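You operate a simulated robot arm through the tools that you are given. There is no shell and no other tool. Be economical: measure what you need, move in short steps, check, and stop when the job is done.

Carry out the task below with a simulated robot arm. There is one attempt and no reset: what you move stays moved.

Task
Open the upper right drawer, take the yellow end cap from the inside of the upper right drawer and leave it in the small red tray and shut the drawer again. Put the black boss on the worktop under the peg panel away on the top of the small parts bench. Fetch the upright blue banded tube and stand it on the size card. Open the end cupboard door, take the red bin from the second shelf from the bottom of the tall bay and put it in the shelf of the end cupboard and shut the door again. Fetch the cream cloth and set it on top of the green lidded tin. Open the bottom tool cabinet drawer, take the 25 short steel bar from the top of the rear-end stand and leave it in the inside of the bottom tool cabinet drawer and shut the drawer again. Put one of the dropouts from the top of the rear-end stand on top of the green banded crank housing. Put the 28.6 mm lug from the top of the grey tool cabinet on the yellow plate and the 31.8 mm lug on top of the brown carton there. Do these in any order. Set down upright: upright blue banded tube, dropout, lug.

Only the result counts: the job must be done as asked and must still hold three seconds after the hand-in. Knocking over, shifting, dropping, spilling or breaking anything else fails it. Lids that push on must go on centred and level and be pressed home; caps that screw on are set level and turned clockwise until they are tight. Flat cloth is picked up by pressing the open fingertips on it (5 to 10 N) and closing them slowly along it; thin cloth reads only 2 to 8 mm in the jaws.

Robot
A 6-joint arm with a fingered hand on a trunk, on a base that drives. Base frame: it is fixed to the floor where the robot stands at the start and does not move with it; the origin is under the middle of the robot, x ahead of it, y to its left, z up. Lengths are in m, angles in rad, forces in N, time in s.
With the tool pointing down near the work surface it reaches from about 0.24 to 0.68 m from the robot's upright axis, wherever it stands. Its first joint turns from -2.897 to 2.897 rad. Places, roughly: black boss (3x3x3 cm) [-0.2, 2.3, 0.9]; bottom tool cabinet drawer [-5, 6.2, 0.2]; carton [-5, 6.25, 1]; cream cloth (8x5x3 cm) [-2.2, 3.3, 0.9]; dropout [-3.75, 4.75, 1]; end cupboard door [0.6, -0.6, 0.5]; green banded crank housing (4x4x7 cm) [-4.9, 6.2, 0.9]; green lidded tin [-2, 3, 1]; inside of the bottom tool cabinet drawer [-5, 6.3, 0.1]; lug [-5, 6.25, 0.75]; red bin [-0.5, 3.25, 0.75]; shelf of the end cupboard [0.8, -0.6, 0.5]; short steel bar [-3.75, 4.5, 1]; size card [-0.25, 2.5, 1]; small red tray (24x15x4 cm) [0, 1.5, 0.9]; top of the small parts bench [-3.6, 6.7, 0.8]; upper right drawer [0.5, 0.1, 0.8]; upright blue banded tube (4x4x11 cm) [-0.4, 2.6, 1]; yellow end cap (6x5x4 cm) [0.6, -0.1, 0.8]; yellow plate (11x11x1 cm) [-5.3, 6.1, 0.8]. Payload 4 kg.
The tool frame sits at the grasp point between the pads (the TCP): z along the fingers, y along the line on which they close. The tips reach 0.026 m beyond it. The gripper opens to 0.148 m. The gripper's body begins 0.073 m behind the TCP. The gripper is a hand of 3 fingers: y runs from the thumb to the fingers, the wrist lies at [0, 0, -0.239] in the tool frame, and closing takes about 1.5 s.
Orientation is told as [roll, pitch, yaw] about the base's x, y, z axes, in that order, counted from this pose: with the fingers straight down and closing along the base's y, the tool's x points along the base's -x, its y along +y and its z along -z.

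Tools
- The arm moves only by the tool nudge_tool. Its argument "commands" is a list of rows, each an object of numbers (a shift or turn left out is 0, a gripper value left out holds the last): "wx", "wy", "wz": the turn, a rotation vector about the base's x, y, z in units of 8 degrees (1.0 is 8 degrees); "dx", "dy", "dz": the shift along the base's x, y, z in units of 30 mm (1.0 is 30 mm); "claw": the opening in per cent of the stroke, from 0 (shut) to 100 (fully open). In form: [{"wx": .., "wy": .., "wz": .., "dx": .., "dy": .., "dz": .., "claw": ..}, ...]. A call has 1 to 12 rows; each row shifts and turns the commanded pose from where the row before left it. A call with a number of a shift or a turn outside -1 to 1 is refused whole. Rows are played at 5 a second. More than 0.05 m and 0.15 rad between two rows, or a gripper value outside its range, and nothing of the call is played. A pose out of reach is approached as far as the arm can. The call stops where the force on the tool passes 40 N (or 10 N more than at its start, if that is more) or the arm is blocked; 0.2 s more then pass. Each finger travels about 0.153 m/s and halts on what it meets, pressing with about 27 N; the grip force reading is that of the motor and also rises with nothing between the fingers. The clock runs only during rows and for 0.2 s after the last one: add rows that do not move to give the fingers time. The reply holds the time, the measured pose of the TCP, the force on the tool along the base axes, the opening and the grip force, in the units named above and with some noise, with the torque about the TCP (base axes, N m) and any sound that the robot's microphone picked up.
- Cameras (640 x 400 px; columns grow to the right, rows downward): "scene" is now at [0.0877, 0.1731, 1.2651]; the picture's right is [-0.48, -0.88, 0.00], its down [-0.69, 0.38, -0.62] and it looks along [0.54, -0.30, -0.79] (base axes); focal length 214 px, centre (320, 200). "wrist" rides on the gripper at [0.068, -0.039, -0.09] in the tool frame; the picture's right is [0.50, 0.87, 0.00], its down [-0.66, 0.38, -0.65] and it looks along [-0.57, 0.33, 0.76] (tool axes); focal length 222 px, centre (320, 200). There is no depth. A picture from a camera that has moved, and an enlarged one, comes with that camera's place and axes in the base frame and with its lens.
- capture(camera): a new picture of that camera. No time passes.
- lift_body(by): slides the trunk up (or, below 0, down) by that many m; the arm and the scene camera ride with it, the base frame stays. It gives what a move gives, with no picture.
- base_move(legs): drives the robot by 1 to 6 legs, each [ahead, left, turn to the left] in m, m and rad, along the robot's own axes; the way and the turn of a leg run together, so that a leg with both is an arc; at most 1.5 m and 3.142 rad a leg. The arm and the cameras ride along, it lands a little off, and it stops where it bumps. It gives what a move gives.
- preshape(shape): the hand has 3 fingers and takes this shape, open, in about a second: jaw (thumb against the fingers, like two jaws); tri (thumb and two fingers); tip (a fingertip pinch); poke (one finger out to press); point (the index stretched); flat (the hand flat); cup (the hand cupped); fist (a fist). The gripper value then closes the fingers along that shape, each until it touches; the sizes above hold for jaw. It gives what a move gives, with no picture.
- pan_tilt(pan, tilt): turns the head with the scene camera to pan (to the left, within 2.094 rad either way) and tilt (down, from -0.506 to 1.204), counted from straight ahead of the robot. It gives what a move gives.
- enlarge(camera, box): a new picture of the part [left, top, right, bottom] of that camera's present view, enlarged. No time passes.
- sign_off(): hands the job in; it is judged then, once.

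Go step by step. Nothing tells you exact positions but the pictures and the camera data: compare them with the known pose of the tool, close in by small moves and look again before you grip or let go. The budget is 567 turns and 360 pictures, counting those below and the enlarged ones. Unless the task says otherwise, let go and move clear before handing in.

The tools are called by a JSON object that holds its "op" and its "data". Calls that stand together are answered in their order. nudge_tool: Moves the arm, as the interface text tells. Its arguments: {"type":"object","properties":{"commands":{"type":"array"}},"required":["commands"]} The other tools are called the same way: lift_body (by) slides the trunk up or down; preshape (shape) gives the hand a shape; base_move (legs) drives the base; pan_tilt (pan, tilt) turns the head that bears the scene camera; capture (camera) takes a picture; enlarge (camera, box) takes an enlarged picture of a part of a camera's view; sign_off () hands the job in.

At the start:

```text
time: 0.0
tcp_pos: [0.3842, -0.1777, 1.0896]
tcp_rot: [0.0, 0.0, -0.001]
wrist_force: [-0.2, -1.2, -0.4]
ft_torque: [0.0, -0.01, -0.04]
grip_width: 0.1477
gripper_force: 0.0
shape: jaw
trunk travel left (down, up): [-0.025, 0.292]
robot x, y, heading: [0.0033, -0.0003, -0.0]
head pan, tilt: [-0.504, 0.904]
```

scene: 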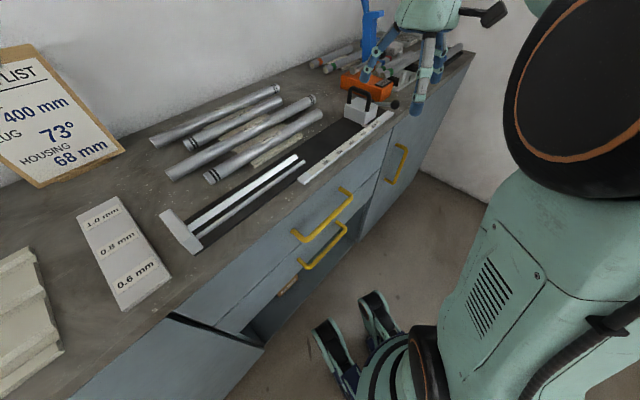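
wrist: 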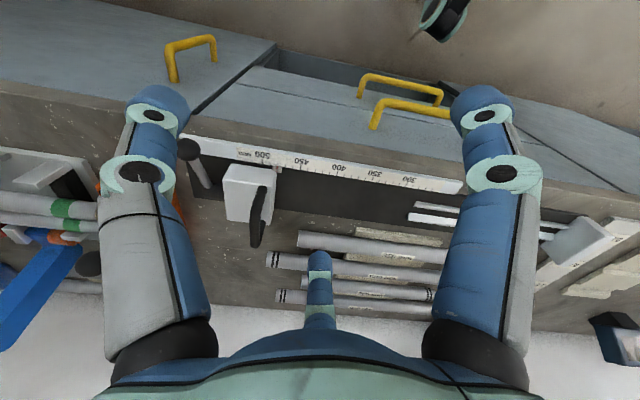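

I see the bench ahead with yellow-handled drawers and the end cupboard to the right. First I look around to map the place.

{"op": "pan_tilt", "data": {"pan": 0, "tilt": 0.8}}

{"op": "capture", "data": {"camera": "scene"}}

{"op": "pan_tilt", "data": {"pan": 1.2, "tilt": 0.4}}

{"op": "capture", "data": {"camera": "scene"}}

{"op": "pan_tilt", "data": {"pan": 2.09, "tilt": 0.3}}

{"op": "capture", "data": {"camera": "scene"}}

```text
time: 0.9
tcp_pos: [0.3837, -0.1773, 1.0886]
tcp_rot: [0.002, 0.002, 0.0]
wrist_force: [-0.2, 0.4, -0.1]
ft_torque: [-0.01, 0.0, 0.0]
grip_width: 0.1478
gripper_force: 0.0
shape: jaw
trunk travel left (down, up): [-0.025, 0.292]
robot x, y, heading: [-0.0004, 0.0006, 0.006]
head pan, tilt: [0.0, 0.799]
```

```text
357 pictures are left
camera scene: at [0.1025, 0.2094, 1.2733], right [0.0, -1.0, 0.0], down [-0.72, 0.0, -0.7], along [0.7, 0.0, -0.72], focal length 214 px, centre (320, 200)
```

scene: 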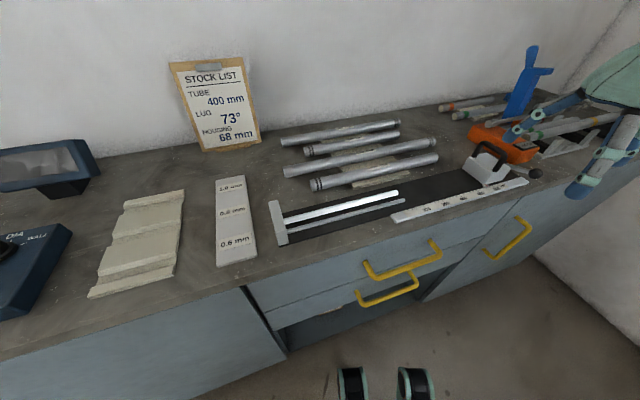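

```text
time: 2.3
tcp_pos: [0.3829, -0.1774, 1.0887]
tcp_rot: [0.002, 0.002, 0.001]
wrist_force: [-0.1, -0.9, -0.3]
ft_torque: [0.02, 0.0, 0.04]
grip_width: 0.1482
gripper_force: 0.0
shape: jaw
trunk travel left (down, up): [-0.025, 0.292]
robot x, y, heading: [0.0012, -0.0027, 0.002]
head pan, tilt: [1.201, 0.4]
```

```text
356 pictures are left
camera scene: at [0.0554, 0.2958, 1.3084], right [0.93, -0.36, 0.0], down [-0.14, -0.36, -0.92], along [0.33, 0.86, -0.39], focal length 214 px, centre (320, 200)
```

scene: 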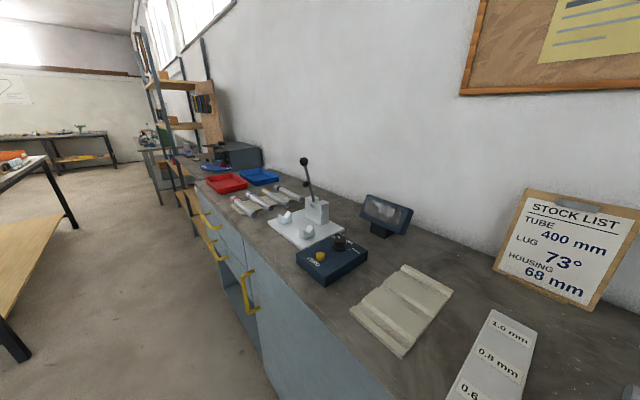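

```text
time: 3.5
tcp_pos: [0.3826, -0.178, 1.0889]
tcp_rot: [0.0, -0.001, 0.0]
wrist_force: [0.1, -0.4, 0.4]
ft_torque: [0.02, 0.02, -0.02]
grip_width: 0.1482
gripper_force: 0.1
shape: jaw
trunk travel left (down, up): [-0.025, 0.292]
robot x, y, heading: [-0.0023, -0.0028, 0.0]
head pan, tilt: [2.089, 0.3]
```

```text
355 pictures are left
camera scene: at [-0.0243, 0.2906, 1.3177], right [0.87, 0.49, 0.0], down [0.15, -0.26, -0.96], along [-0.47, 0.83, -0.3], focal length 214 px, centre (320, 200)
```

scene: 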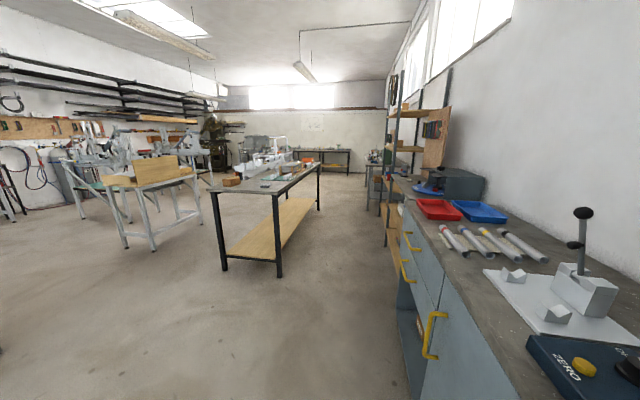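

The bench front runs at about 20° to my frame. I back off and turn to square up with the drawers.

{"op": "base_move", "data": {"legs": [[-0.237, -0.221, 0], [0, 0, 0.358]]}}

{"op": "pan_tilt", "data": {"pan": 0, "tilt": 0.7}}

{"op": "capture", "data": {"camera": "scene"}}

{"op": "capture", "data": {"camera": "wrist"}}

```text
time: 7.2
tcp_pos: [0.1886, -0.2517, 1.0882]
tcp_rot: [0.0, 0.0, 0.362]
wrist_force: [0.1, -0.8, 0.3]
ft_torque: [0.0, 0.02, -0.04]
grip_width: 0.1476
gripper_force: 0.0
shape: jaw
trunk travel left (down, up): [-0.025, 0.292]
robot x, y, heading: [-0.2358, -0.2198, 0.365]
head pan, tilt: [2.089, 0.3]
```

```text
time: 9.2
tcp_pos: [0.1889, -0.2517, 1.0886]
tcp_rot: [0.0, -0.001, 0.363]
wrist_force: [0.3, 0.6, 0.1]
ft_torque: [0.02, -0.02, 0.0]
grip_width: 0.1478
gripper_force: 0.0
shape: jaw
trunk travel left (down, up): [-0.025, 0.292]
robot x, y, heading: [-0.232, -0.2204, 0.358]
head pan, tilt: [0.0, 0.7]
```

```text
354 pictures are left
camera scene: at [-0.2077, 0.0121, 1.2816], right [0.35, -0.94, 0.0], down [-0.6, -0.23, -0.77], along [0.72, 0.27, -0.64], focal length 214 px, centre (320, 200)
```

scene: 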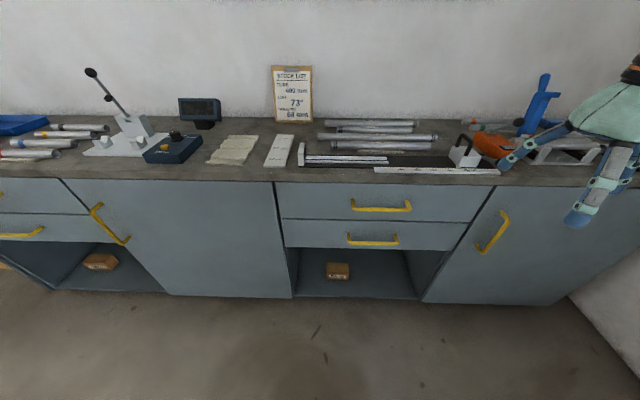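

```text
353 pictures are left
camera wrist: at [0.139, -0.311, 1.1793], right [-0.77, 0.63, 0.0], down [0.48, 0.59, 0.65], along [0.41, 0.51, -0.76], focal length 222 px, centre (320, 200)
```

wrist: 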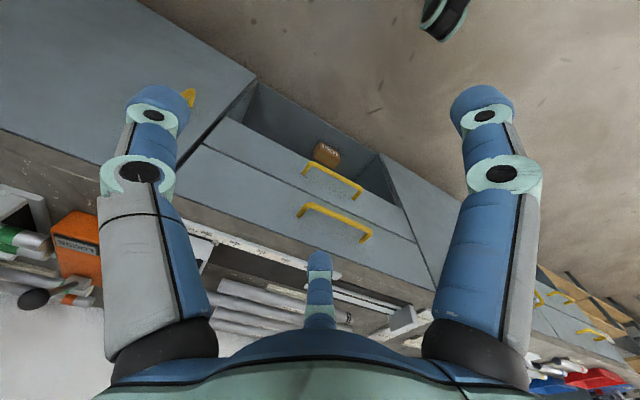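

Handle of the upper right drawer triangulates to about 0.62 m straight ahead at z≈0.82. I turn the hand level, closing vertically, in front of it.

{"op": "nudge_tool", "data": {"commands": [{"wx": 0.743, "wy": -0.338, "wz": -0.577, "dx": 0.186, "dy": 0.52}, {"wx": 0.743, "wy": -0.338, "wz": -0.577, "dx": 0.186, "dy": 0.52}, {"wx": 0.743, "wy": -0.338, "wz": -0.577, "dx": 0.186, "dy": 0.52}, {"wx": 0.743, "wy": -0.338, "wz": -0.577, "dx": 0.186, "dy": 0.52}, {"wx": 0.743, "wy": -0.338, "wz": -0.577, "dx": 0.186, "dy": 0.52}, {"wx": 0.743, "wy": -0.338, "wz": -0.577, "dx": 0.186, "dy": 0.52}, {"wx": 0.743, "wy": -0.338, "wz": -0.577, "dx": 0.186, "dy": 0.52}, {"wx": 0.743, "wy": -0.338, "wz": -0.577, "dx": 0.186, "dy": 0.52}, {"wx": 0.743, "wy": -0.338, "wz": -0.577, "dx": 0.186, "dy": 0.52}, {"wx": 0.743, "wy": -0.338, "wz": -0.577, "dx": 0.186, "dy": 0.52}, {"wx": 0.743, "wy": -0.338, "wz": -0.577, "dx": 0.186, "dy": 0.52}, {"wx": 0.743, "wy": -0.338, "wz": -0.577, "dx": 0.186, "dy": 0.52}]}}

{"op": "nudge_tool", "data": {"commands": [{"wx": 0.743, "wy": -0.338, "wz": -0.577, "dx": 0.186, "dy": 0.52}, {"wx": 0.743, "wy": -0.338, "wz": -0.577, "dx": 0.186, "dy": 0.52}, {"wx": 0.743, "wy": -0.338, "wz": -0.577, "dx": 0.186, "dy": 0.52}, {}]}}

{"op": "capture", "data": {"camera": "scene"}}

```text
time: 11.8
tcp_pos: [0.2553, -0.0641, 1.0895]
tcp_rot: [1.297, -0.211, -0.94]
wrist_force: [-0.1, -0.1, -1.0]
ft_torque: [0.0, 0.02, 0.02]
grip_width: 0.1479
gripper_force: 0.1
shape: jaw
trunk travel left (down, up): [-0.025, 0.292]
robot x, y, heading: [-0.2326, -0.2213, 0.36]
head pan, tilt: [0.0, 0.7]
```

```text
time: 12.8
tcp_pos: [0.2661, -0.0338, 1.0892]
tcp_rot: [1.486, -0.081, -1.128]
wrist_force: [-0.3, -0.2, 0.2]
ft_torque: [0.01, 0.0, -0.02]
grip_width: 0.1477
gripper_force: 0.1
shape: jaw
out of reach, approached as far as the arm can: row 3
trunk travel left (down, up): [-0.025, 0.292]
robot x, y, heading: [-0.2341, -0.222, 0.362]
head pan, tilt: [0.0, 0.7]
```

```text
352 pictures are left
camera scene: at [-0.2077, 0.0121, 1.2815], right [0.35, -0.94, 0.0], down [-0.6, -0.23, -0.76], along [0.72, 0.27, -0.64], focal length 214 px, centre (320, 200)
```

scene: 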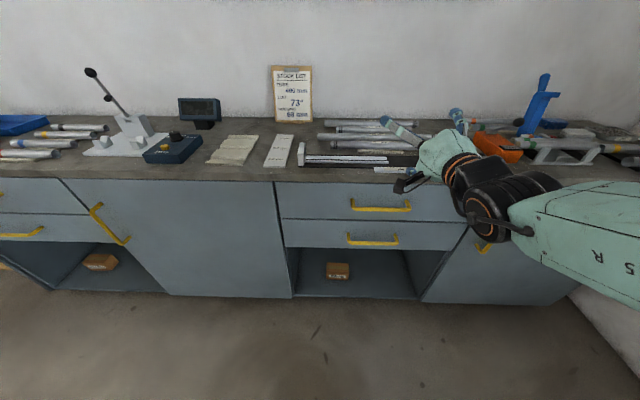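

{"op": "nudge_tool", "data": {"commands": [{"dz": -1}, {"dz": -1}, {"dz": -1}, {"dz": -1}, {"dz": -1}, {"dz": -1}, {"dz": -1}, {"dz": -1}, {"dz": -1}, {}]}}

{"op": "capture", "data": {"camera": "scene"}}

{"op": "capture", "data": {"camera": "wrist"}}

```text
time: 15.0
tcp_pos: [0.2958, -0.0952, 0.8736]
tcp_rot: [1.482, -0.07, -1.12]
wrist_force: [-0.7, 0.2, -0.6]
ft_torque: [0.0, -0.03, 0.02]
grip_width: 0.1477
gripper_force: 0.0
shape: jaw
out of reach, approached as far as the arm can: row 2, 3, 4, 5, 6, 7, 8, 9
trunk travel left (down, up): [-0.025, 0.292]
robot x, y, heading: [-0.2349, -0.2186, 0.363]
head pan, tilt: [0.0, 0.7]
```

```text
351 pictures are left
camera scene: at [-0.2076, 0.0121, 1.2816], right [0.35, -0.94, 0.0], down [-0.6, -0.23, -0.76], along [0.72, 0.27, -0.64], focal length 214 px, centre (320, 200)
```

scene: 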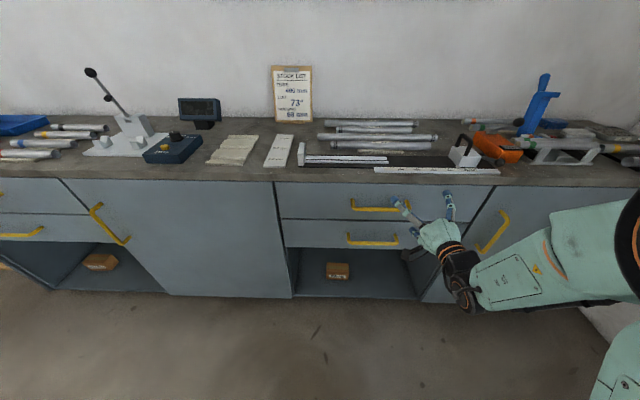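

```text
350 pictures are left
camera wrist: at [0.1842, -0.0749, 0.8371], right [-0.17, 0.54, 0.83], down [-0.28, -0.83, 0.48], along [0.94, -0.15, 0.3], focal length 222 px, centre (320, 200)
```

wrist: 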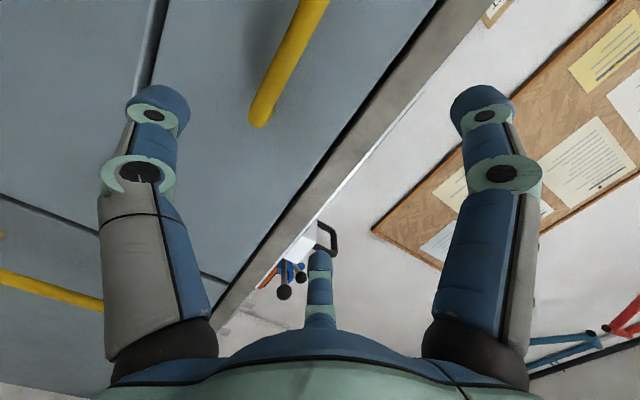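

The hand is too near the body for that pose. I drive back 0.15 m and retry lowering.

{"op": "base_move", "data": {"legs": [[-0.15, 0, 0]]}}

{"op": "nudge_tool", "data": {"commands": [{"dx": 0.5, "dy": 0.2}, {"dx": 0.5, "dy": 0.2}, {"dx": 0.5, "dy": 0.2}, {}]}}

{"op": "capture", "data": {"camera": "scene"}}

```text
time: 16.4
tcp_pos: [0.1549, -0.1474, 0.8731]
tcp_rot: [1.482, -0.07, -1.12]
wrist_force: [0.7, 0.0, -0.1]
ft_torque: [0.0, 0.0, 0.05]
grip_width: 0.1478
gripper_force: 0.0
shape: jaw
trunk travel left (down, up): [-0.025, 0.292]
robot x, y, heading: [-0.371, -0.2745, 0.36]
head pan, tilt: [0.0, 0.7]
```

```text
time: 17.4
tcp_pos: [0.2007, -0.1285, 0.873]
tcp_rot: [1.479, -0.069, -1.118]
wrist_force: [0.0, 1.0, 0.0]
ft_torque: [0.01, -0.02, 0.01]
grip_width: 0.1478
gripper_force: 0.0
shape: jaw
trunk travel left (down, up): [-0.025, 0.292]
robot x, y, heading: [-0.3735, -0.2775, 0.364]
head pan, tilt: [0.0, 0.7]
```

```text
349 pictures are left
camera scene: at [-0.3484, -0.0411, 1.2815], right [0.35, -0.94, 0.0], down [-0.6, -0.23, -0.76], along [0.72, 0.27, -0.64], focal length 214 px, centre (320, 200)
```

scene: 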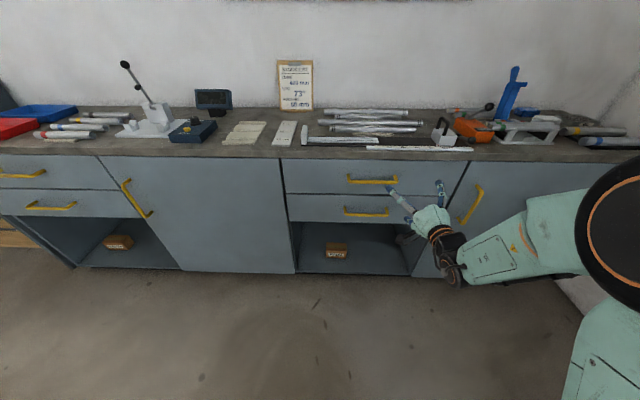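

{"op": "nudge_tool", "data": {"commands": [{"dx": -0.303, "dy": 0.811, "dz": -0.62, "wx": 0.075, "wy": -0.2, "wz": -0.215}, {"dx": -0.303, "dy": 0.811, "dz": -0.62, "wx": 0.075, "wy": -0.2, "wz": -0.215}, {"dx": -0.303, "dy": 0.811, "dz": -0.62, "wx": 0.075, "wy": -0.2, "wz": -0.215}, {"dx": 0.83, "dy": 0.31}, {"dx": 0.83, "dy": 0.31}, {"dx": 0.83, "dy": 0.31}, {}]}}

{"op": "capture", "data": {"camera": "scene"}}

{"op": "capture", "data": {"camera": "wrist"}}

```text
time: 19.0
tcp_pos: [0.2864, -0.0979, 0.8755]
tcp_rot: [1.523, -0.034, -1.155]
wrist_force: [-0.5, -0.2, -0.3]
ft_torque: [-0.02, -0.01, -0.01]
grip_width: 0.1476
gripper_force: 0.1
shape: jaw
out of reach, approached as far as the arm can: row 1, 2, 3
trunk travel left (down, up): [-0.025, 0.292]
robot x, y, heading: [-0.3745, -0.2682, 0.359]
head pan, tilt: [0.0, 0.7]
```

```text
348 pictures are left
camera scene: at [-0.3484, -0.0411, 1.2816], right [0.35, -0.94, 0.0], down [-0.6, -0.23, -0.76], along [0.72, 0.27, -0.64], focal length 214 px, centre (320, 200)
```

scene: 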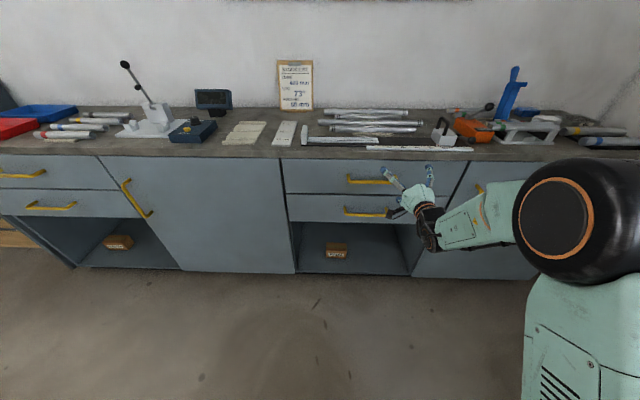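

```text
347 pictures are left
camera wrist: at [0.1746, -0.0731, 0.8393], right [-0.17, 0.5, 0.85], down [-0.32, -0.84, 0.43], along [0.93, -0.2, 0.31], focal length 222 px, centre (320, 200)
```

wrist: 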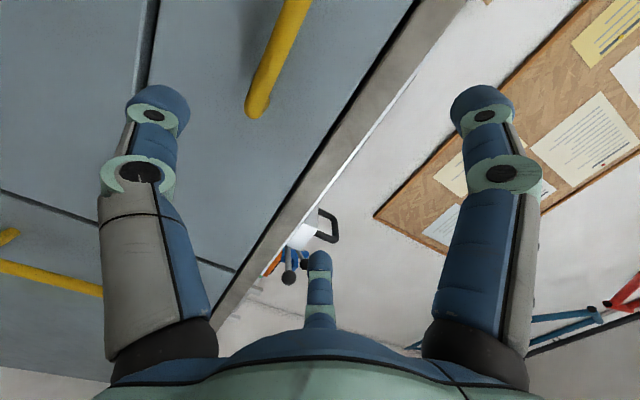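

{"op": "nudge_tool", "data": {"commands": [{"dx": -0.154, "dy": 0.411, "wx": -0.33, "wy": 0.88}, {"dx": -0.154, "dy": 0.411, "wx": -0.33, "wy": 0.88}, {"dx": -0.154, "dy": 0.411, "wx": -0.33, "wy": 0.88}, {"dx": -0.154, "dy": 0.411, "wx": -0.33, "wy": 0.88}, {"dx": -0.154, "dy": 0.411, "wx": -0.33, "wy": 0.88}, {"dx": -0.154, "dy": 0.411, "wx": -0.33, "wy": 0.88}, {"dz": -0.6}, {"dz": -0.6}, {"dz": -0.6}, {}]}}

{"op": "capture", "data": {"camera": "scene"}}

{"op": "capture", "data": {"camera": "wrist"}}

```text
time: 21.2
tcp_pos: [0.2591, -0.0267, 0.8237]
tcp_rot: [0.926, 0.037, -1.104]
wrist_force: [0.0, -0.3, -0.4]
ft_torque: [0.03, 0.0, 0.04]
grip_width: 0.1477
gripper_force: 0.1
shape: jaw
out of reach, approached as far as the arm can: row 5, 6
trunk travel left (down, up): [-0.025, 0.292]
robot x, y, heading: [-0.3728, -0.2782, 0.357]
head pan, tilt: [0.0, 0.7]
```

```text
346 pictures are left
camera scene: at [-0.3484, -0.0411, 1.2816], right [0.35, -0.94, 0.0], down [-0.6, -0.23, -0.76], along [0.72, 0.27, -0.64], focal length 214 px, centre (320, 200)
```

scene: 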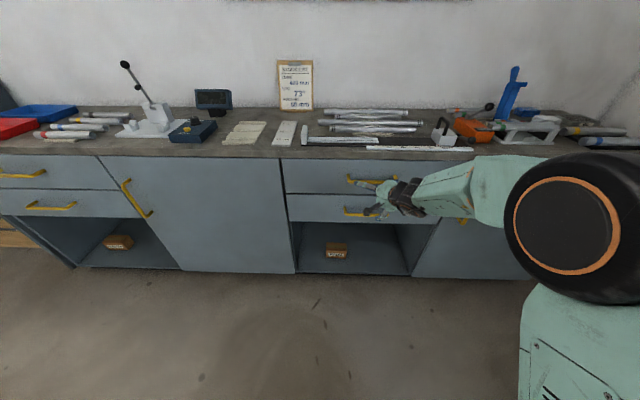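

```text
345 pictures are left
camera wrist: at [0.1437, -0.0084, 0.848], right [0.25, 0.66, 0.71], down [0.04, -0.74, 0.67], along [0.97, -0.14, -0.21], focal length 222 px, centre (320, 200)
```

wrist: 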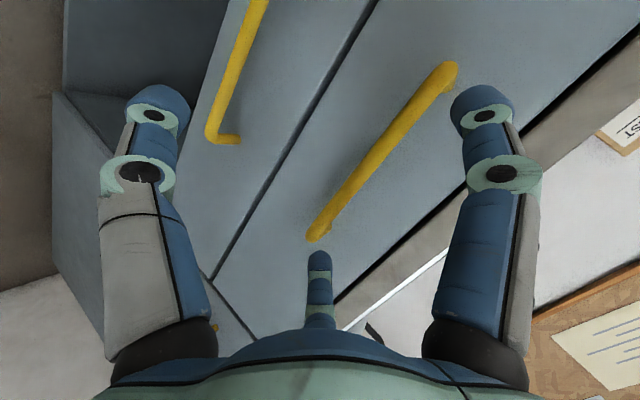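

{"op": "nudge_tool", "data": {"commands": [{"claw": 38}, {}, {"dx": 0.65, "dy": 0.243, "dz": -0.05}, {"dx": 0.65, "dy": 0.243, "dz": -0.05}, {"dx": 0.65, "dy": 0.243, "dz": -0.05}, {}]}}

{"op": "capture", "data": {"camera": "wrist"}}

{"op": "enlarge", "data": {"camera": "scene", "box": [280, 140, 480, 260]}}

```text
time: 22.4
tcp_pos: [0.3085, -0.0052, 0.8216]
tcp_rot: [0.932, 0.038, -1.097]
wrist_force: [-33.8, -10.4, 13.1]
ft_torque: [0.65, 0.01, 0.44]
grip_width: 0.0555
gripper_force: 0.0
shape: jaw
trunk travel left (down, up): [-0.025, 0.292]
robot x, y, heading: [-0.3716, -0.2765, 0.363]
head pan, tilt: [0.0, 0.7]
stopped in row 6: the force on the tool passed its limit at 45 N (the readings are from after the stop); the commanded pose is now the measured one
```

```text
344 pictures are left
camera wrist: at [0.1929, 0.0123, 0.847], right [0.24, 0.66, 0.71], down [0.04, -0.74, 0.67], along [0.97, -0.13, -0.21], focal length 222 px, centre (320, 200)
```

wrist: 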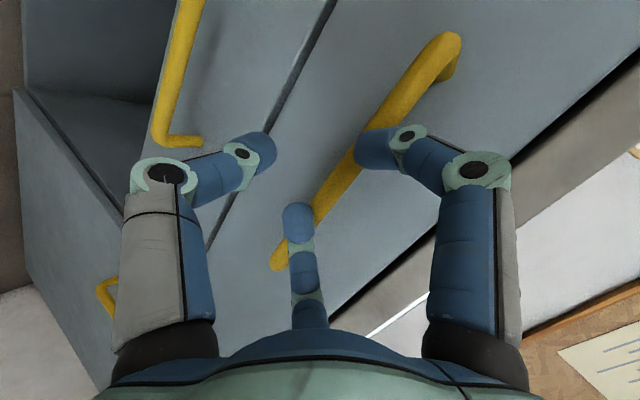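

```text
3.20 times, centred on (380, 200) of scene
camera zoom: at [-0.3548, -0.0434, 1.2821], right [0.35, -0.94, 0.0], down [-0.6, -0.23, -0.77], along [0.72, 0.27, -0.64], focal length 686 px, centre (128, 200)
```

zoom: 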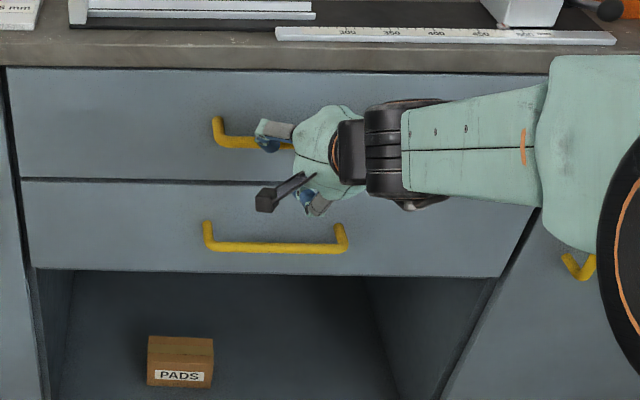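

The fingers pressed on top of the bar because the tool slants down. I back off, raise, and approach along the tool axis.

{"op": "nudge_tool", "data": {"commands": [{"dx": -0.937, "dy": -0.35}, {"dz": 0.8, "claw": 45}, {"dz": 0.8}, {"dx": 0.5, "dy": 0.187, "dz": -0.4}, {"dx": 0.5, "dy": 0.187, "dz": -0.4}, {"dx": 0.5, "dy": 0.187, "dz": -0.4}, {"dx": 0.5, "dy": 0.187, "dz": -0.4}, {}]}}

{"op": "capture", "data": {"camera": "wrist"}}

```text
time: 24.2
tcp_pos: [0.3426, 0.0071, 0.8168]
tcp_rot: [0.929, 0.038, -1.1]
wrist_force: [-7.0, -2.7, 1.2]
ft_torque: [-0.01, -0.04, -0.2]
grip_width: 0.0648
gripper_force: 0.1
shape: jaw
trunk travel left (down, up): [-0.025, 0.292]
robot x, y, heading: [-0.377, -0.277, 0.36]
head pan, tilt: [0.0, 0.7]
```

```text
342 pictures are left
camera wrist: at [0.2281, 0.0245, 0.8443], right [0.25, 0.66, 0.71], down [0.05, -0.74, 0.67], along [0.97, -0.13, -0.21], focal length 222 px, centre (320, 200)
```

wrist: 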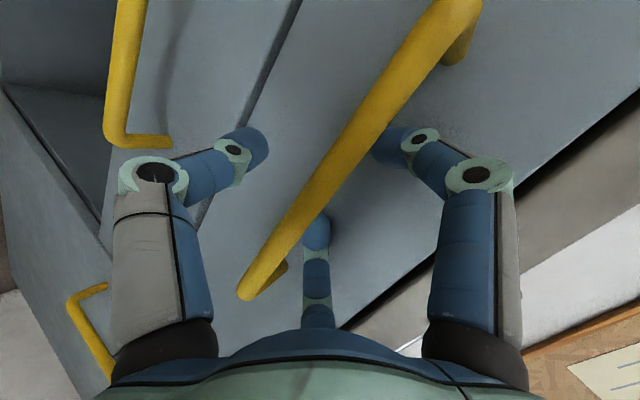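

The bar is now between thumb and fingers. I close and check.

{"op": "nudge_tool", "data": {"commands": [{"claw": 0}, {}, {}, {}, {}, {}, {}]}}

{"op": "capture", "data": {"camera": "wrist"}}

```text
time: 25.8
tcp_pos: [0.3432, 0.0073, 0.8157]
tcp_rot: [0.921, 0.038, -1.097]
wrist_force: [-8.7, -3.9, -25.6]
ft_torque: [0.07, -0.19, 0.04]
grip_width: 0.0002
gripper_force: 27.6
shape: jaw
trunk travel left (down, up): [-0.025, 0.292]
robot x, y, heading: [-0.3766, -0.2753, 0.364]
head pan, tilt: [0.0, 0.7]
```

```text
341 pictures are left
camera wrist: at [0.2292, 0.0252, 0.8415], right [0.25, 0.66, 0.71], down [0.05, -0.74, 0.67], along [0.97, -0.13, -0.22], focal length 222 px, centre (320, 200)
```

wrist: 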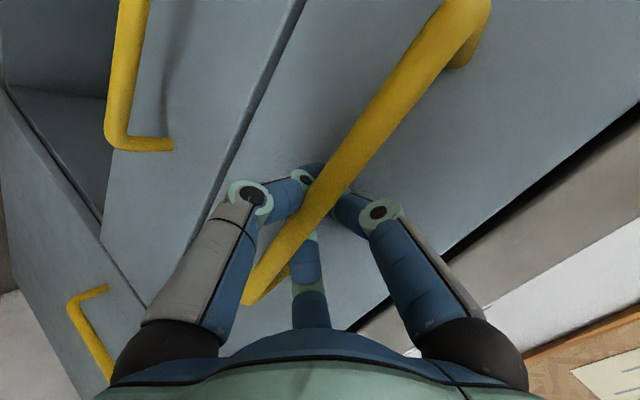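

The tips closed behind the bar, a good hook. I pull by driving back.

{"op": "base_move", "data": {"legs": [[-0.15, 0, 0]]}}

{"op": "capture", "data": {"camera": "scene"}}

```text
time: 27.1
tcp_pos: [0.2056, -0.0426, 0.8155]
tcp_rot: [0.925, 0.037, -1.097]
wrist_force: [-5.6, 18.7, -26.0]
ft_torque: [0.1, -0.17, -0.04]
grip_width: 0.0
gripper_force: 26.9
shape: jaw
trunk travel left (down, up): [-0.025, 0.292]
robot x, y, heading: [-0.5114, -0.3288, 0.363]
head pan, tilt: [0.0, 0.7]
```

```text
340 pictures are left
camera scene: at [-0.4851, -0.0906, 1.2809], right [0.35, -0.94, 0.0], down [-0.6, -0.23, -0.76], along [0.71, 0.27, -0.65], focal length 214 px, centre (320, 200)
```

scene: 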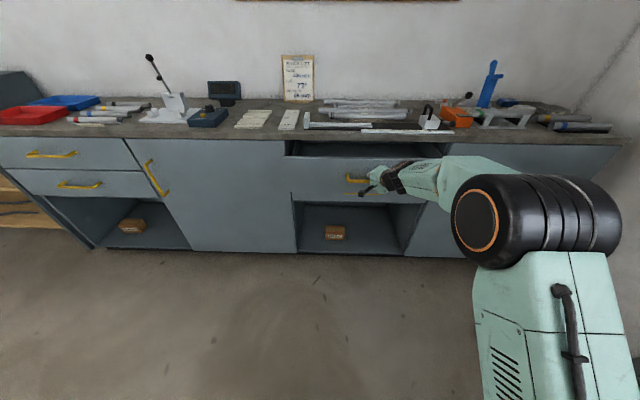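

Drawer moves. I pull on.

{"op": "base_move", "data": {"legs": [[-0.14, 0, 0]]}}

{"op": "capture", "data": {"camera": "scene"}}

```text
time: 28.5
tcp_pos: [0.0739, -0.0912, 0.8161]
tcp_rot: [0.924, 0.038, -1.096]
wrist_force: [-6.8, 22.6, -24.2]
ft_torque: [0.13, -0.17, -0.09]
grip_width: 0.0003
gripper_force: 26.9
shape: jaw
trunk travel left (down, up): [-0.025, 0.292]
robot x, y, heading: [-0.6487, -0.3725, 0.365]
head pan, tilt: [0.0, 0.7]
```

```text
339 pictures are left
camera scene: at [-0.6173, -0.14, 1.2808], right [0.36, -0.93, 0.0], down [-0.6, -0.23, -0.76], along [0.71, 0.27, -0.65], focal length 214 px, centre (320, 200)
```

scene: 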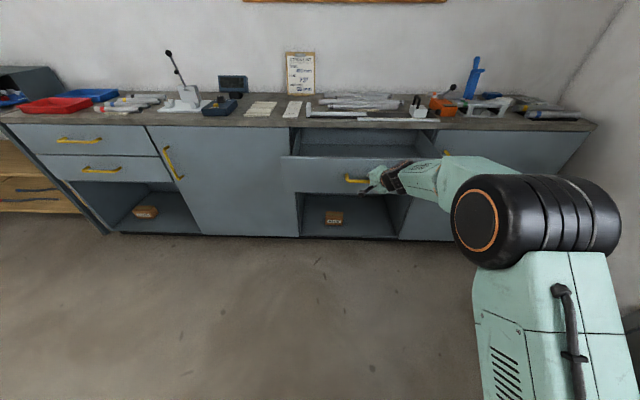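

{"op": "enlarge", "data": {"camera": "scene", "box": [280, 90, 460, 203]}}

```text
3.54 times, centred on (370, 146) of scene
camera zoom: at [-0.6173, -0.14, 1.2808], right [0.36, -0.93, 0.0], down [-0.6, -0.23, -0.76], along [0.71, 0.27, -0.65], focal length 759 px, centre (143, 389)
```

zoom: 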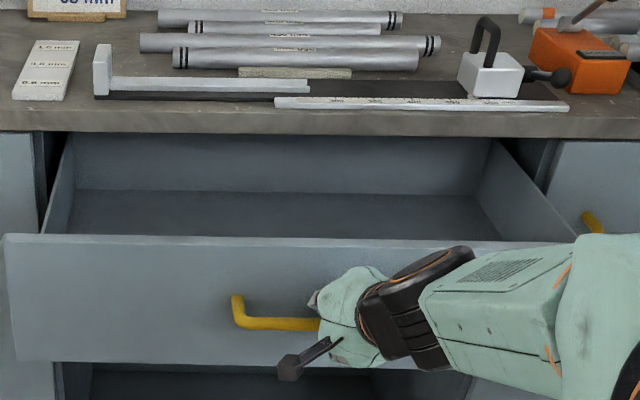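

{"op": "nudge_tool", "data": {"commands": [{"claw": 48}, {}, {}, {"dx": -0.5, "dy": -0.187, "dz": 0.4}, {"dx": -0.5, "dy": -0.187, "dz": 0.4}, {"dx": -0.5, "dy": -0.187, "dz": 0.4}, {"dx": -0.5, "dy": -0.187, "dz": 0.4}, {"dx": -0.5, "dy": -0.187, "dz": 0.4}, {"dz": 1}, {"dz": 1}, {"dz": 1}, {"dz": 1}]}}

{"op": "capture", "data": {"camera": "scene"}}

{"op": "capture", "data": {"camera": "wrist"}}

```text
time: 31.1
tcp_pos: [-0.004, -0.1208, 0.999]
tcp_rot: [0.925, 0.04, -1.094]
wrist_force: [1.2, 0.1, -0.5]
ft_torque: [0.02, 0.02, -0.01]
grip_width: 0.0705
gripper_force: 0.0
shape: jaw
trunk travel left (down, up): [-0.025, 0.292]
robot x, y, heading: [-0.6485, -0.373, 0.359]
head pan, tilt: [0.0, 0.7]
```

```text
337 pictures are left
camera scene: at [-0.6192, -0.1434, 1.2816], right [0.36, -0.93, 0.0], down [-0.6, -0.23, -0.77], along [0.71, 0.27, -0.64], focal length 214 px, centre (320, 200)
```

scene: 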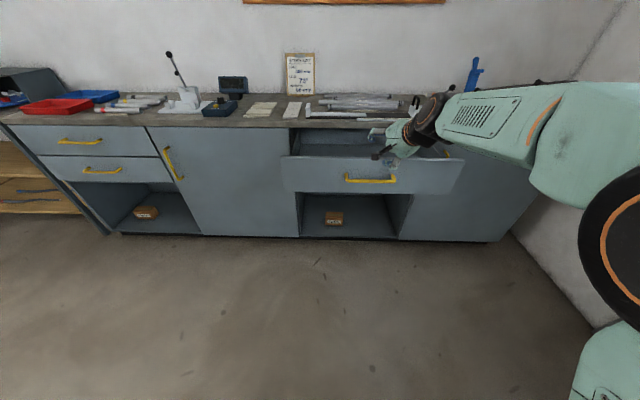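

```text
336 pictures are left
camera wrist: at [-0.1186, -0.104, 1.0247], right [0.25, 0.66, 0.71], down [0.05, -0.74, 0.67], along [0.97, -0.13, -0.22], focal length 222 px, centre (320, 200)
```

wrist: 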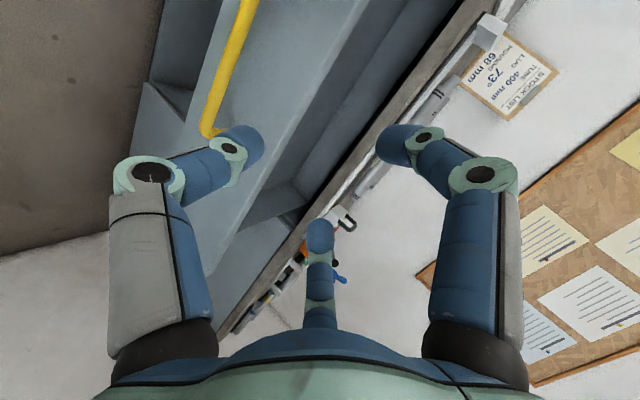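

{"op": "nudge_tool", "data": {"commands": [{"dx": -0.8, "dy": -0.3, "dz": 0.3, "wx": -0.35, "wy": 0.937}, {"dx": -0.8, "dy": -0.3, "dz": 0.3, "wx": -0.35, "wy": 0.937}, {"dx": -0.8, "dy": -0.3, "dz": 0.3, "wx": -0.35, "wy": 0.937}, {"dx": -0.8, "dy": -0.3, "dz": 0.3, "wx": -0.35, "wy": 0.937}, {"dx": -0.8, "dy": -0.3, "wx": -0.35, "wy": 0.937}, {"dx": -0.8, "dy": -0.3, "wx": -0.35, "wy": 0.937}, {"dx": -0.8, "dy": -0.3, "wx": -0.2, "wy": 0.55, "claw": 100}, {}]}}

{"op": "base_move", "data": {"legs": [[0.42, 0, 0]]}}

{"op": "pan_tilt", "data": {"pan": -0.3, "tilt": 0.9}}

{"op": "capture", "data": {"camera": "scene"}}

{"op": "capture", "data": {"camera": "wrist"}}

```text
time: 32.9
tcp_pos: [-0.1713, -0.1829, 1.0308]
tcp_rot: [0.005, 0.119, -1.173]
wrist_force: [0.0, -0.7, -0.2]
ft_torque: [0.02, -0.02, 0.04]
grip_width: 0.1476
gripper_force: 0.0
shape: jaw
trunk travel left (down, up): [-0.025, 0.292]
robot x, y, heading: [-0.6454, -0.3767, 0.367]
head pan, tilt: [0.0, 0.7]
```

```text
time: 35.5
tcp_pos: [0.2226, -0.0335, 1.0305]
tcp_rot: [0.006, 0.121, -1.175]
wrist_force: [-0.3, -0.5, -0.3]
ft_torque: [-0.02, 0.0, 0.01]
grip_width: 0.1477
gripper_force: 0.1
shape: jaw
trunk travel left (down, up): [-0.025, 0.292]
robot x, y, heading: [-0.2554, -0.2249, 0.364]
head pan, tilt: [0.0, 0.7]
```

```text
time: 36.3
tcp_pos: [0.2221, -0.0326, 1.0318]
tcp_rot: [0.006, 0.12, -1.176]
wrist_force: [0.4, -0.1, -0.4]
ft_torque: [0.03, -0.02, -0.01]
grip_width: 0.1479
gripper_force: 0.1
shape: jaw
trunk travel left (down, up): [-0.025, 0.292]
robot x, y, heading: [-0.2522, -0.2245, 0.36]
head pan, tilt: [-0.3, 0.901]
```

```text
335 pictures are left
camera scene: at [-0.2305, -0.0196, 1.2654], right [0.06, -1.0, 0.0], down [-0.78, -0.05, -0.62], along [0.62, 0.04, -0.78], focal length 214 px, centre (320, 200)
```

scene: 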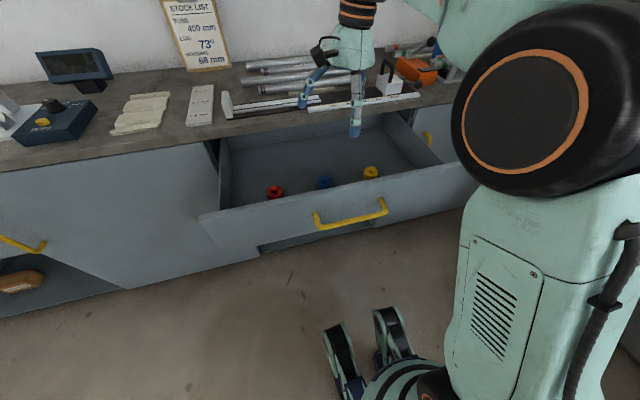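

```text
334 pictures are left
camera wrist: at [0.1642, 0.0046, 1.1286], right [0.61, 0.79, 0.06], down [0.63, -0.53, 0.57], along [0.49, -0.31, -0.82], focal length 222 px, centre (320, 200)
```

wrist: 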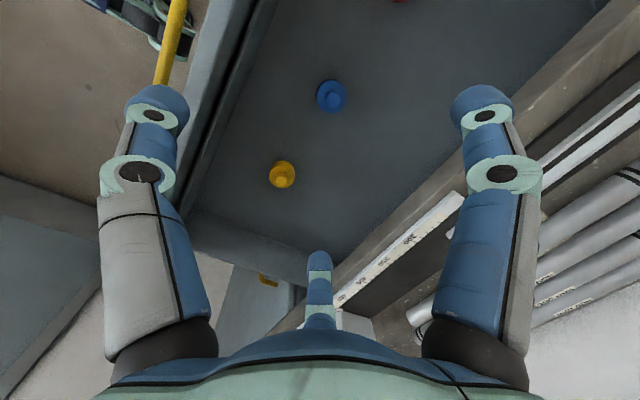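

Yellow cap triangulated at about (0.296, -0.157, 0.76) in the drawer. I level the tool and move above it.

{"op": "nudge_tool", "data": {"commands": [{"wx": -0.79, "wy": -0.33}, {"dx": 0.494, "dy": -0.827, "dz": -0.6}, {"dx": 0.494, "dy": -0.827, "dz": -0.6}, {"dx": 0.494, "dy": -0.827, "dz": -0.6}, {"dx": 0.494, "dy": -0.827, "dz": -0.6}, {"dx": 0.494, "dy": -0.827, "dz": -0.6}, {}]}}

{"op": "capture", "data": {"camera": "wrist"}}

{"op": "enlarge", "data": {"camera": "scene", "box": [240, 80, 440, 205]}}

```text
time: 37.9
tcp_pos: [0.2961, -0.1578, 0.9397]
tcp_rot: [0.005, -0.001, -1.176]
wrist_force: [-0.1, 0.3, 0.6]
ft_torque: [0.0, 0.04, 0.04]
grip_width: 0.1477
gripper_force: 0.2
shape: jaw
trunk travel left (down, up): [-0.025, 0.292]
robot x, y, heading: [-0.2525, -0.2282, 0.358]
head pan, tilt: [-0.3, 0.901]
```

```text
333 pictures are left
camera wrist: at [0.2329, -0.1096, 1.0292], right [0.61, 0.8, 0.01], down [0.6, -0.46, 0.66], along [0.52, -0.39, -0.76], focal length 222 px, centre (320, 200)
```

wrist: 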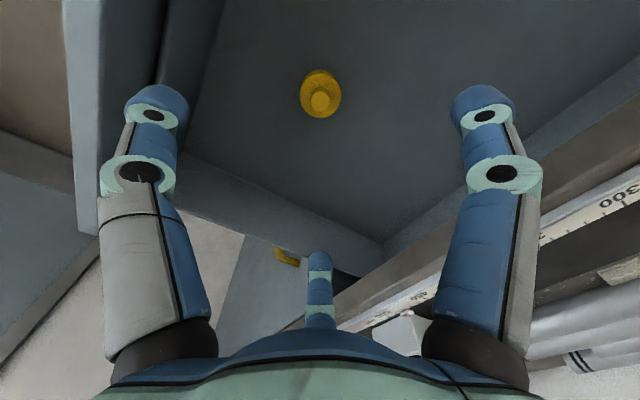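

```text
3.20 times, centred on (340, 142) of scene
camera zoom: at [-0.2305, -0.0196, 1.2654], right [0.06, -1.0, 0.0], down [-0.78, -0.05, -0.62], along [0.62, 0.04, -0.78], focal length 686 px, centre (256, 384)
```

zoom: 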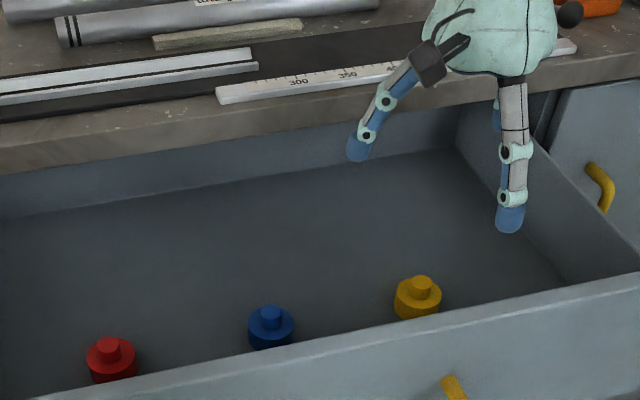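

{"op": "nudge_tool", "data": {"commands": [{"claw": 68, "dx": -0.1, "dy": 0.13}, {"dz": -0.9}, {"dz": -0.9}, {"dz": -0.9}, {}, {}]}}

{"op": "capture", "data": {"camera": "wrist"}}

{"op": "enlarge", "data": {"camera": "scene", "box": [280, 80, 480, 205]}}

```text
time: 39.3
tcp_pos: [0.2922, -0.1544, 0.8613]
tcp_rot: [0.005, 0.0, -1.174]
wrist_force: [-0.2, 1.1, -0.7]
ft_torque: [0.02, 0.0, 0.01]
grip_width: 0.101
gripper_force: 0.2
shape: jaw
trunk travel left (down, up): [-0.025, 0.292]
robot x, y, heading: [-0.2528, -0.229, 0.365]
head pan, tilt: [-0.3, 0.901]
```

```text
331 pictures are left
camera wrist: at [0.2296, -0.1059, 0.9503], right [0.61, 0.8, 0.01], down [0.6, -0.46, 0.66], along [0.52, -0.39, -0.76], focal length 222 px, centre (320, 200)
```

wrist: 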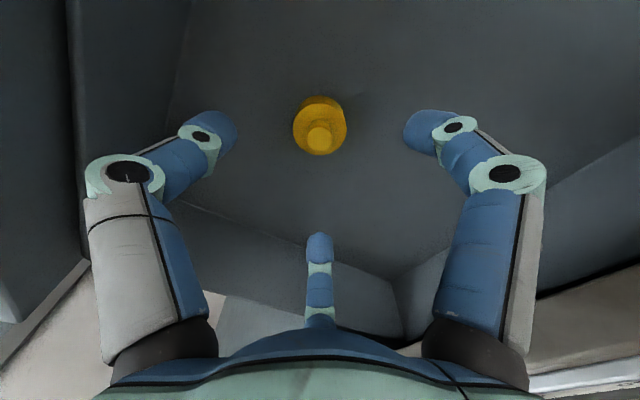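

```text
3.20 times, centred on (380, 142) of scene
camera zoom: at [-0.2305, -0.0196, 1.2654], right [0.06, -1.0, 0.0], down [-0.78, -0.05, -0.62], along [0.62, 0.04, -0.78], focal length 686 px, centre (128, 384)
```

zoom: 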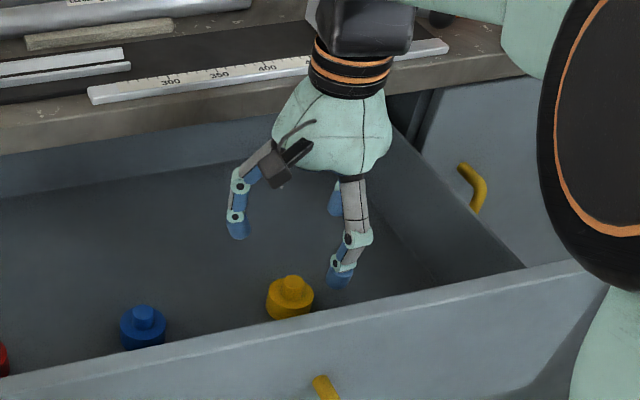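

{"op": "nudge_tool", "data": {"commands": [{"dz": -0.95}, {"dz": -0.95}, {"dz": -0.9}, {}]}}

{"op": "capture", "data": {"camera": "wrist"}}

```text
time: 40.3
tcp_pos: [0.2925, -0.1544, 0.7742]
tcp_rot: [0.004, -0.002, -1.175]
wrist_force: [-1.1, 0.3, 0.2]
ft_torque: [0.02, -0.01, 0.03]
grip_width: 0.1011
gripper_force: 0.1
shape: jaw
trunk travel left (down, up): [-0.025, 0.292]
robot x, y, heading: [-0.2534, -0.224, 0.358]
head pan, tilt: [-0.3, 0.901]
```

```text
329 pictures are left
camera wrist: at [0.23, -0.1057, 0.8641], right [0.61, 0.8, 0.01], down [0.6, -0.46, 0.66], along [0.52, -0.39, -0.76], focal length 222 px, centre (320, 200)
```

wrist: 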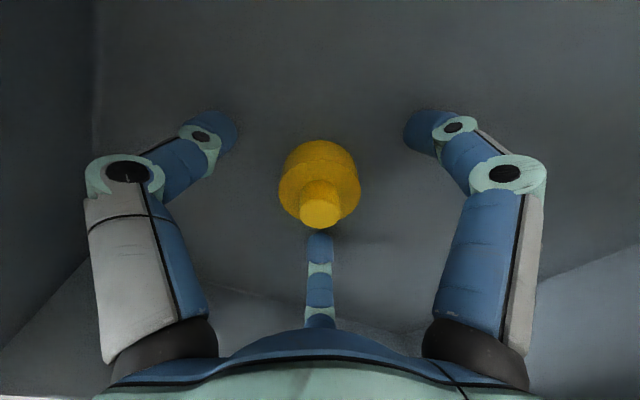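

{"op": "nudge_tool", "data": {"commands": [{"claw": 45}, {"claw": 30}, {"claw": 15}, {"claw": 15}, {}, {}, {}]}}

{"op": "capture", "data": {"camera": "wrist"}}

```text
time: 41.9
tcp_pos: [0.2932, -0.1547, 0.7757]
tcp_rot: [0.004, 0.001, -1.174]
wrist_force: [-1.1, 0.2, -1.2]
ft_torque: [-0.02, 0.01, 0.04]
grip_width: 0.0382
gripper_force: 27.1
shape: jaw
trunk travel left (down, up): [-0.025, 0.292]
robot x, y, heading: [-0.2534, -0.2284, 0.363]
head pan, tilt: [-0.3, 0.901]
```

```text
328 pictures are left
camera wrist: at [0.2301, -0.1058, 0.8645], right [0.61, 0.8, 0.01], down [0.6, -0.46, 0.66], along [0.52, -0.39, -0.76], focal length 222 px, centre (320, 200)
```

wrist: 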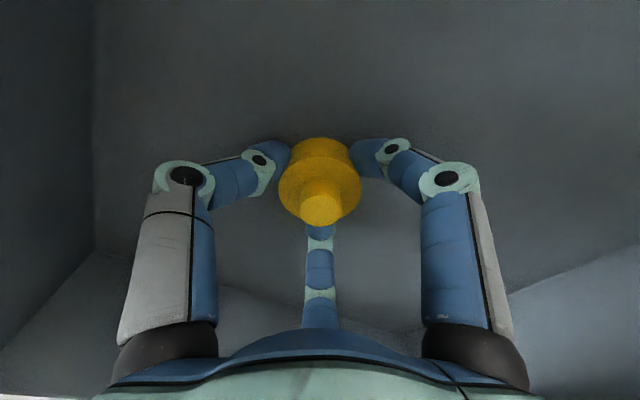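

Cap gripped. I lift it clear.

{"op": "nudge_tool", "data": {"commands": [{"dz": 0.5}, {"dz": 1}, {"dz": 1}, {"dz": 1}, {"dz": 1}, {"dz": 1}, {"dz": 1}, {"dz": 1}, {"dz": 1}, {"dz": 1}, {}]}}

{"op": "capture", "data": {"camera": "wrist"}}

{"op": "pan_tilt", "data": {"pan": 0.9, "tilt": 0.5}}

{"op": "capture", "data": {"camera": "scene"}}

```text
time: 44.3
tcp_pos: [0.2951, -0.1541, 1.06]
tcp_rot: [0.006, 0.001, -1.175]
wrist_force: [-0.4, 0.0, 0.3]
ft_torque: [0.0, -0.01, -0.01]
grip_width: 0.0378
gripper_force: 27.1
shape: jaw
trunk travel left (down, up): [-0.025, 0.292]
robot x, y, heading: [-0.2541, -0.2258, 0.366]
head pan, tilt: [-0.3, 0.901]
```

```text
327 pictures are left
camera wrist: at [0.2312, -0.1048, 1.1508], right [0.61, 0.8, 0.0], down [0.6, -0.46, 0.66], along [0.52, -0.39, -0.76], focal length 222 px, centre (320, 200)
```

wrist: 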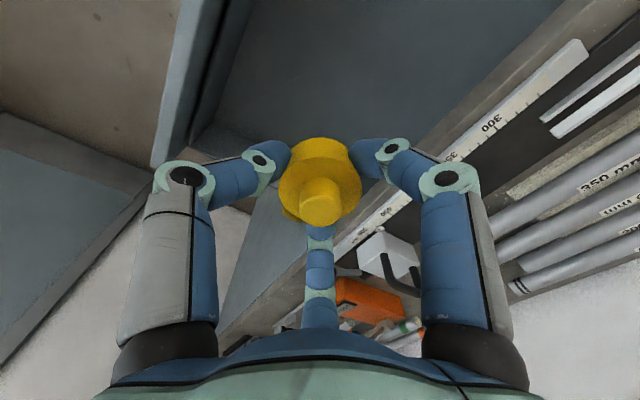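

```text
time: 45.7
tcp_pos: [0.2938, -0.1524, 1.0603]
tcp_rot: [0.003, 0.001, -1.176]
wrist_force: [-0.5, -0.1, -0.2]
ft_torque: [0.02, 0.0, 0.0]
grip_width: 0.0381
gripper_force: 26.4
shape: jaw
trunk travel left (down, up): [-0.025, 0.292]
robot x, y, heading: [-0.2498, -0.228, 0.36]
head pan, tilt: [0.901, 0.499]
```

```text
326 pictures are left
camera scene: at [-0.2782, 0.0624, 1.2992], right [0.95, -0.3, 0.0], down [-0.15, -0.46, -0.88], along [0.27, 0.84, -0.48], focal length 214 px, centre (320, 200)
```

scene: 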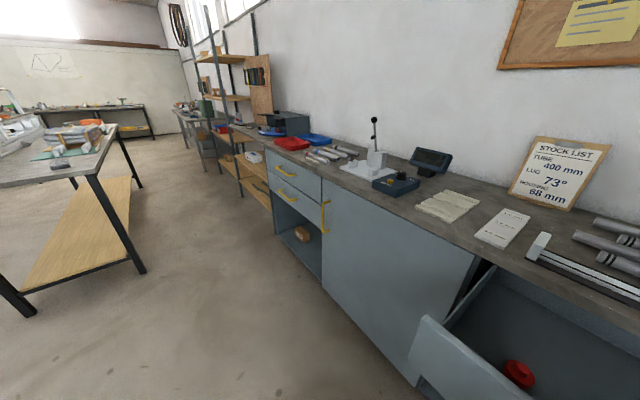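

The tray lies about 1.5 m left along the bench. I drive there sideways with the cap held.

{"op": "base_move", "data": {"legs": [[0, 0.7, 0], [0, 0.7, 0]]}}

{"op": "pan_tilt", "data": {"pan": 0, "tilt": 0.7}}

{"op": "capture", "data": {"camera": "scene"}}

```text
time: 58.5
tcp_pos: [-0.2087, 1.1627, 1.0604]
tcp_rot: [0.007, -0.001, -1.162]
wrist_force: [-0.3, -0.3, -1.0]
ft_torque: [0.0, -0.02, 0.02]
grip_width: 0.0381
gripper_force: 26.7
shape: jaw
trunk travel left (down, up): [-0.025, 0.292]
robot x, y, heading: [-0.7506, 1.0873, 0.379]
head pan, tilt: [0.901, 0.499]
```

```text
time: 59.6
tcp_pos: [-0.2083, 1.1629, 1.0605]
tcp_rot: [0.005, 0.0, -1.164]
wrist_force: [0.3, -1.0, 0.0]
ft_torque: [-0.01, -0.01, 0.0]
grip_width: 0.038
gripper_force: 26.7
shape: jaw
trunk travel left (down, up): [-0.025, 0.292]
robot x, y, heading: [-0.7549, 1.0878, 0.375]
head pan, tilt: [0.0, 0.7]
```

```text
325 pictures are left
camera scene: at [-0.7302, 1.316, 1.2816], right [0.37, -0.93, 0.0], down [-0.6, -0.24, -0.77], along [0.71, 0.28, -0.64], focal length 214 px, centre (320, 200)
```

scene: 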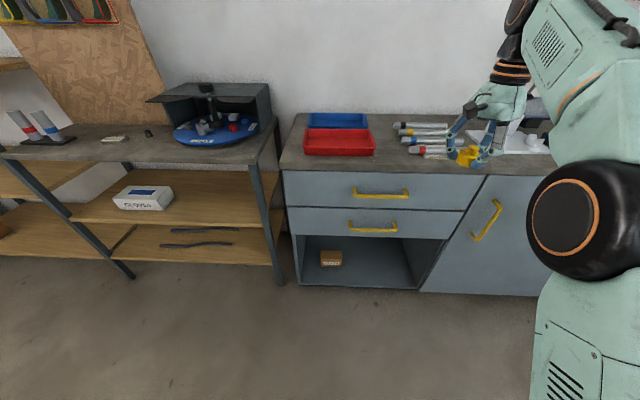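

{"op": "base_move", "data": {"legs": [[0.3, 0.12, -0.015]]}}

{"op": "capture", "data": {"camera": "scene"}}

{"op": "capture", "data": {"camera": "wrist"}}

```text
time: 61.8
tcp_pos: [0.0261, 1.3684, 1.0601]
tcp_rot: [0.006, -0.003, -1.179]
wrist_force: [-0.2, 0.2, 0.1]
ft_torque: [0.0, 0.0, 0.0]
grip_width: 0.0382
gripper_force: 27.3
shape: jaw
trunk travel left (down, up): [-0.025, 0.292]
robot x, y, heading: [-0.5213, 1.2993, 0.356]
head pan, tilt: [0.0, 0.7]
```

```text
324 pictures are left
camera scene: at [-0.493, 1.5308, 1.2815], right [0.35, -0.94, 0.0], down [-0.6, -0.23, -0.76], along [0.72, 0.27, -0.64], focal length 214 px, centre (320, 200)
```

scene: 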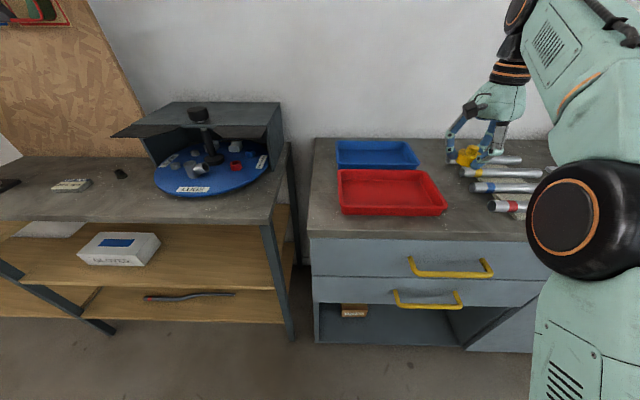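

```text
323 pictures are left
camera wrist: at [-0.036, 1.4174, 1.1505], right [0.61, 0.79, 0.0], down [0.6, -0.46, 0.66], along [0.52, -0.4, -0.76], focal length 222 px, centre (320, 200)
```

wrist: 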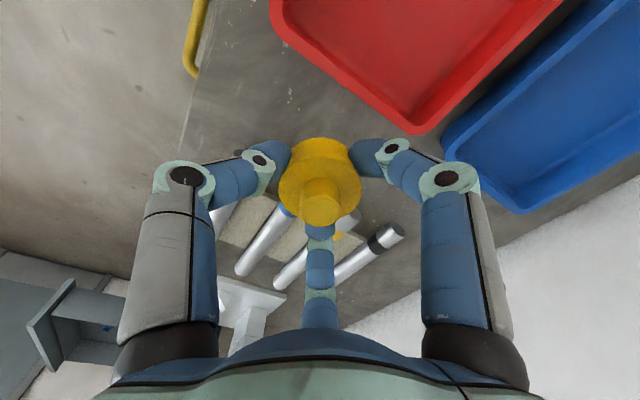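

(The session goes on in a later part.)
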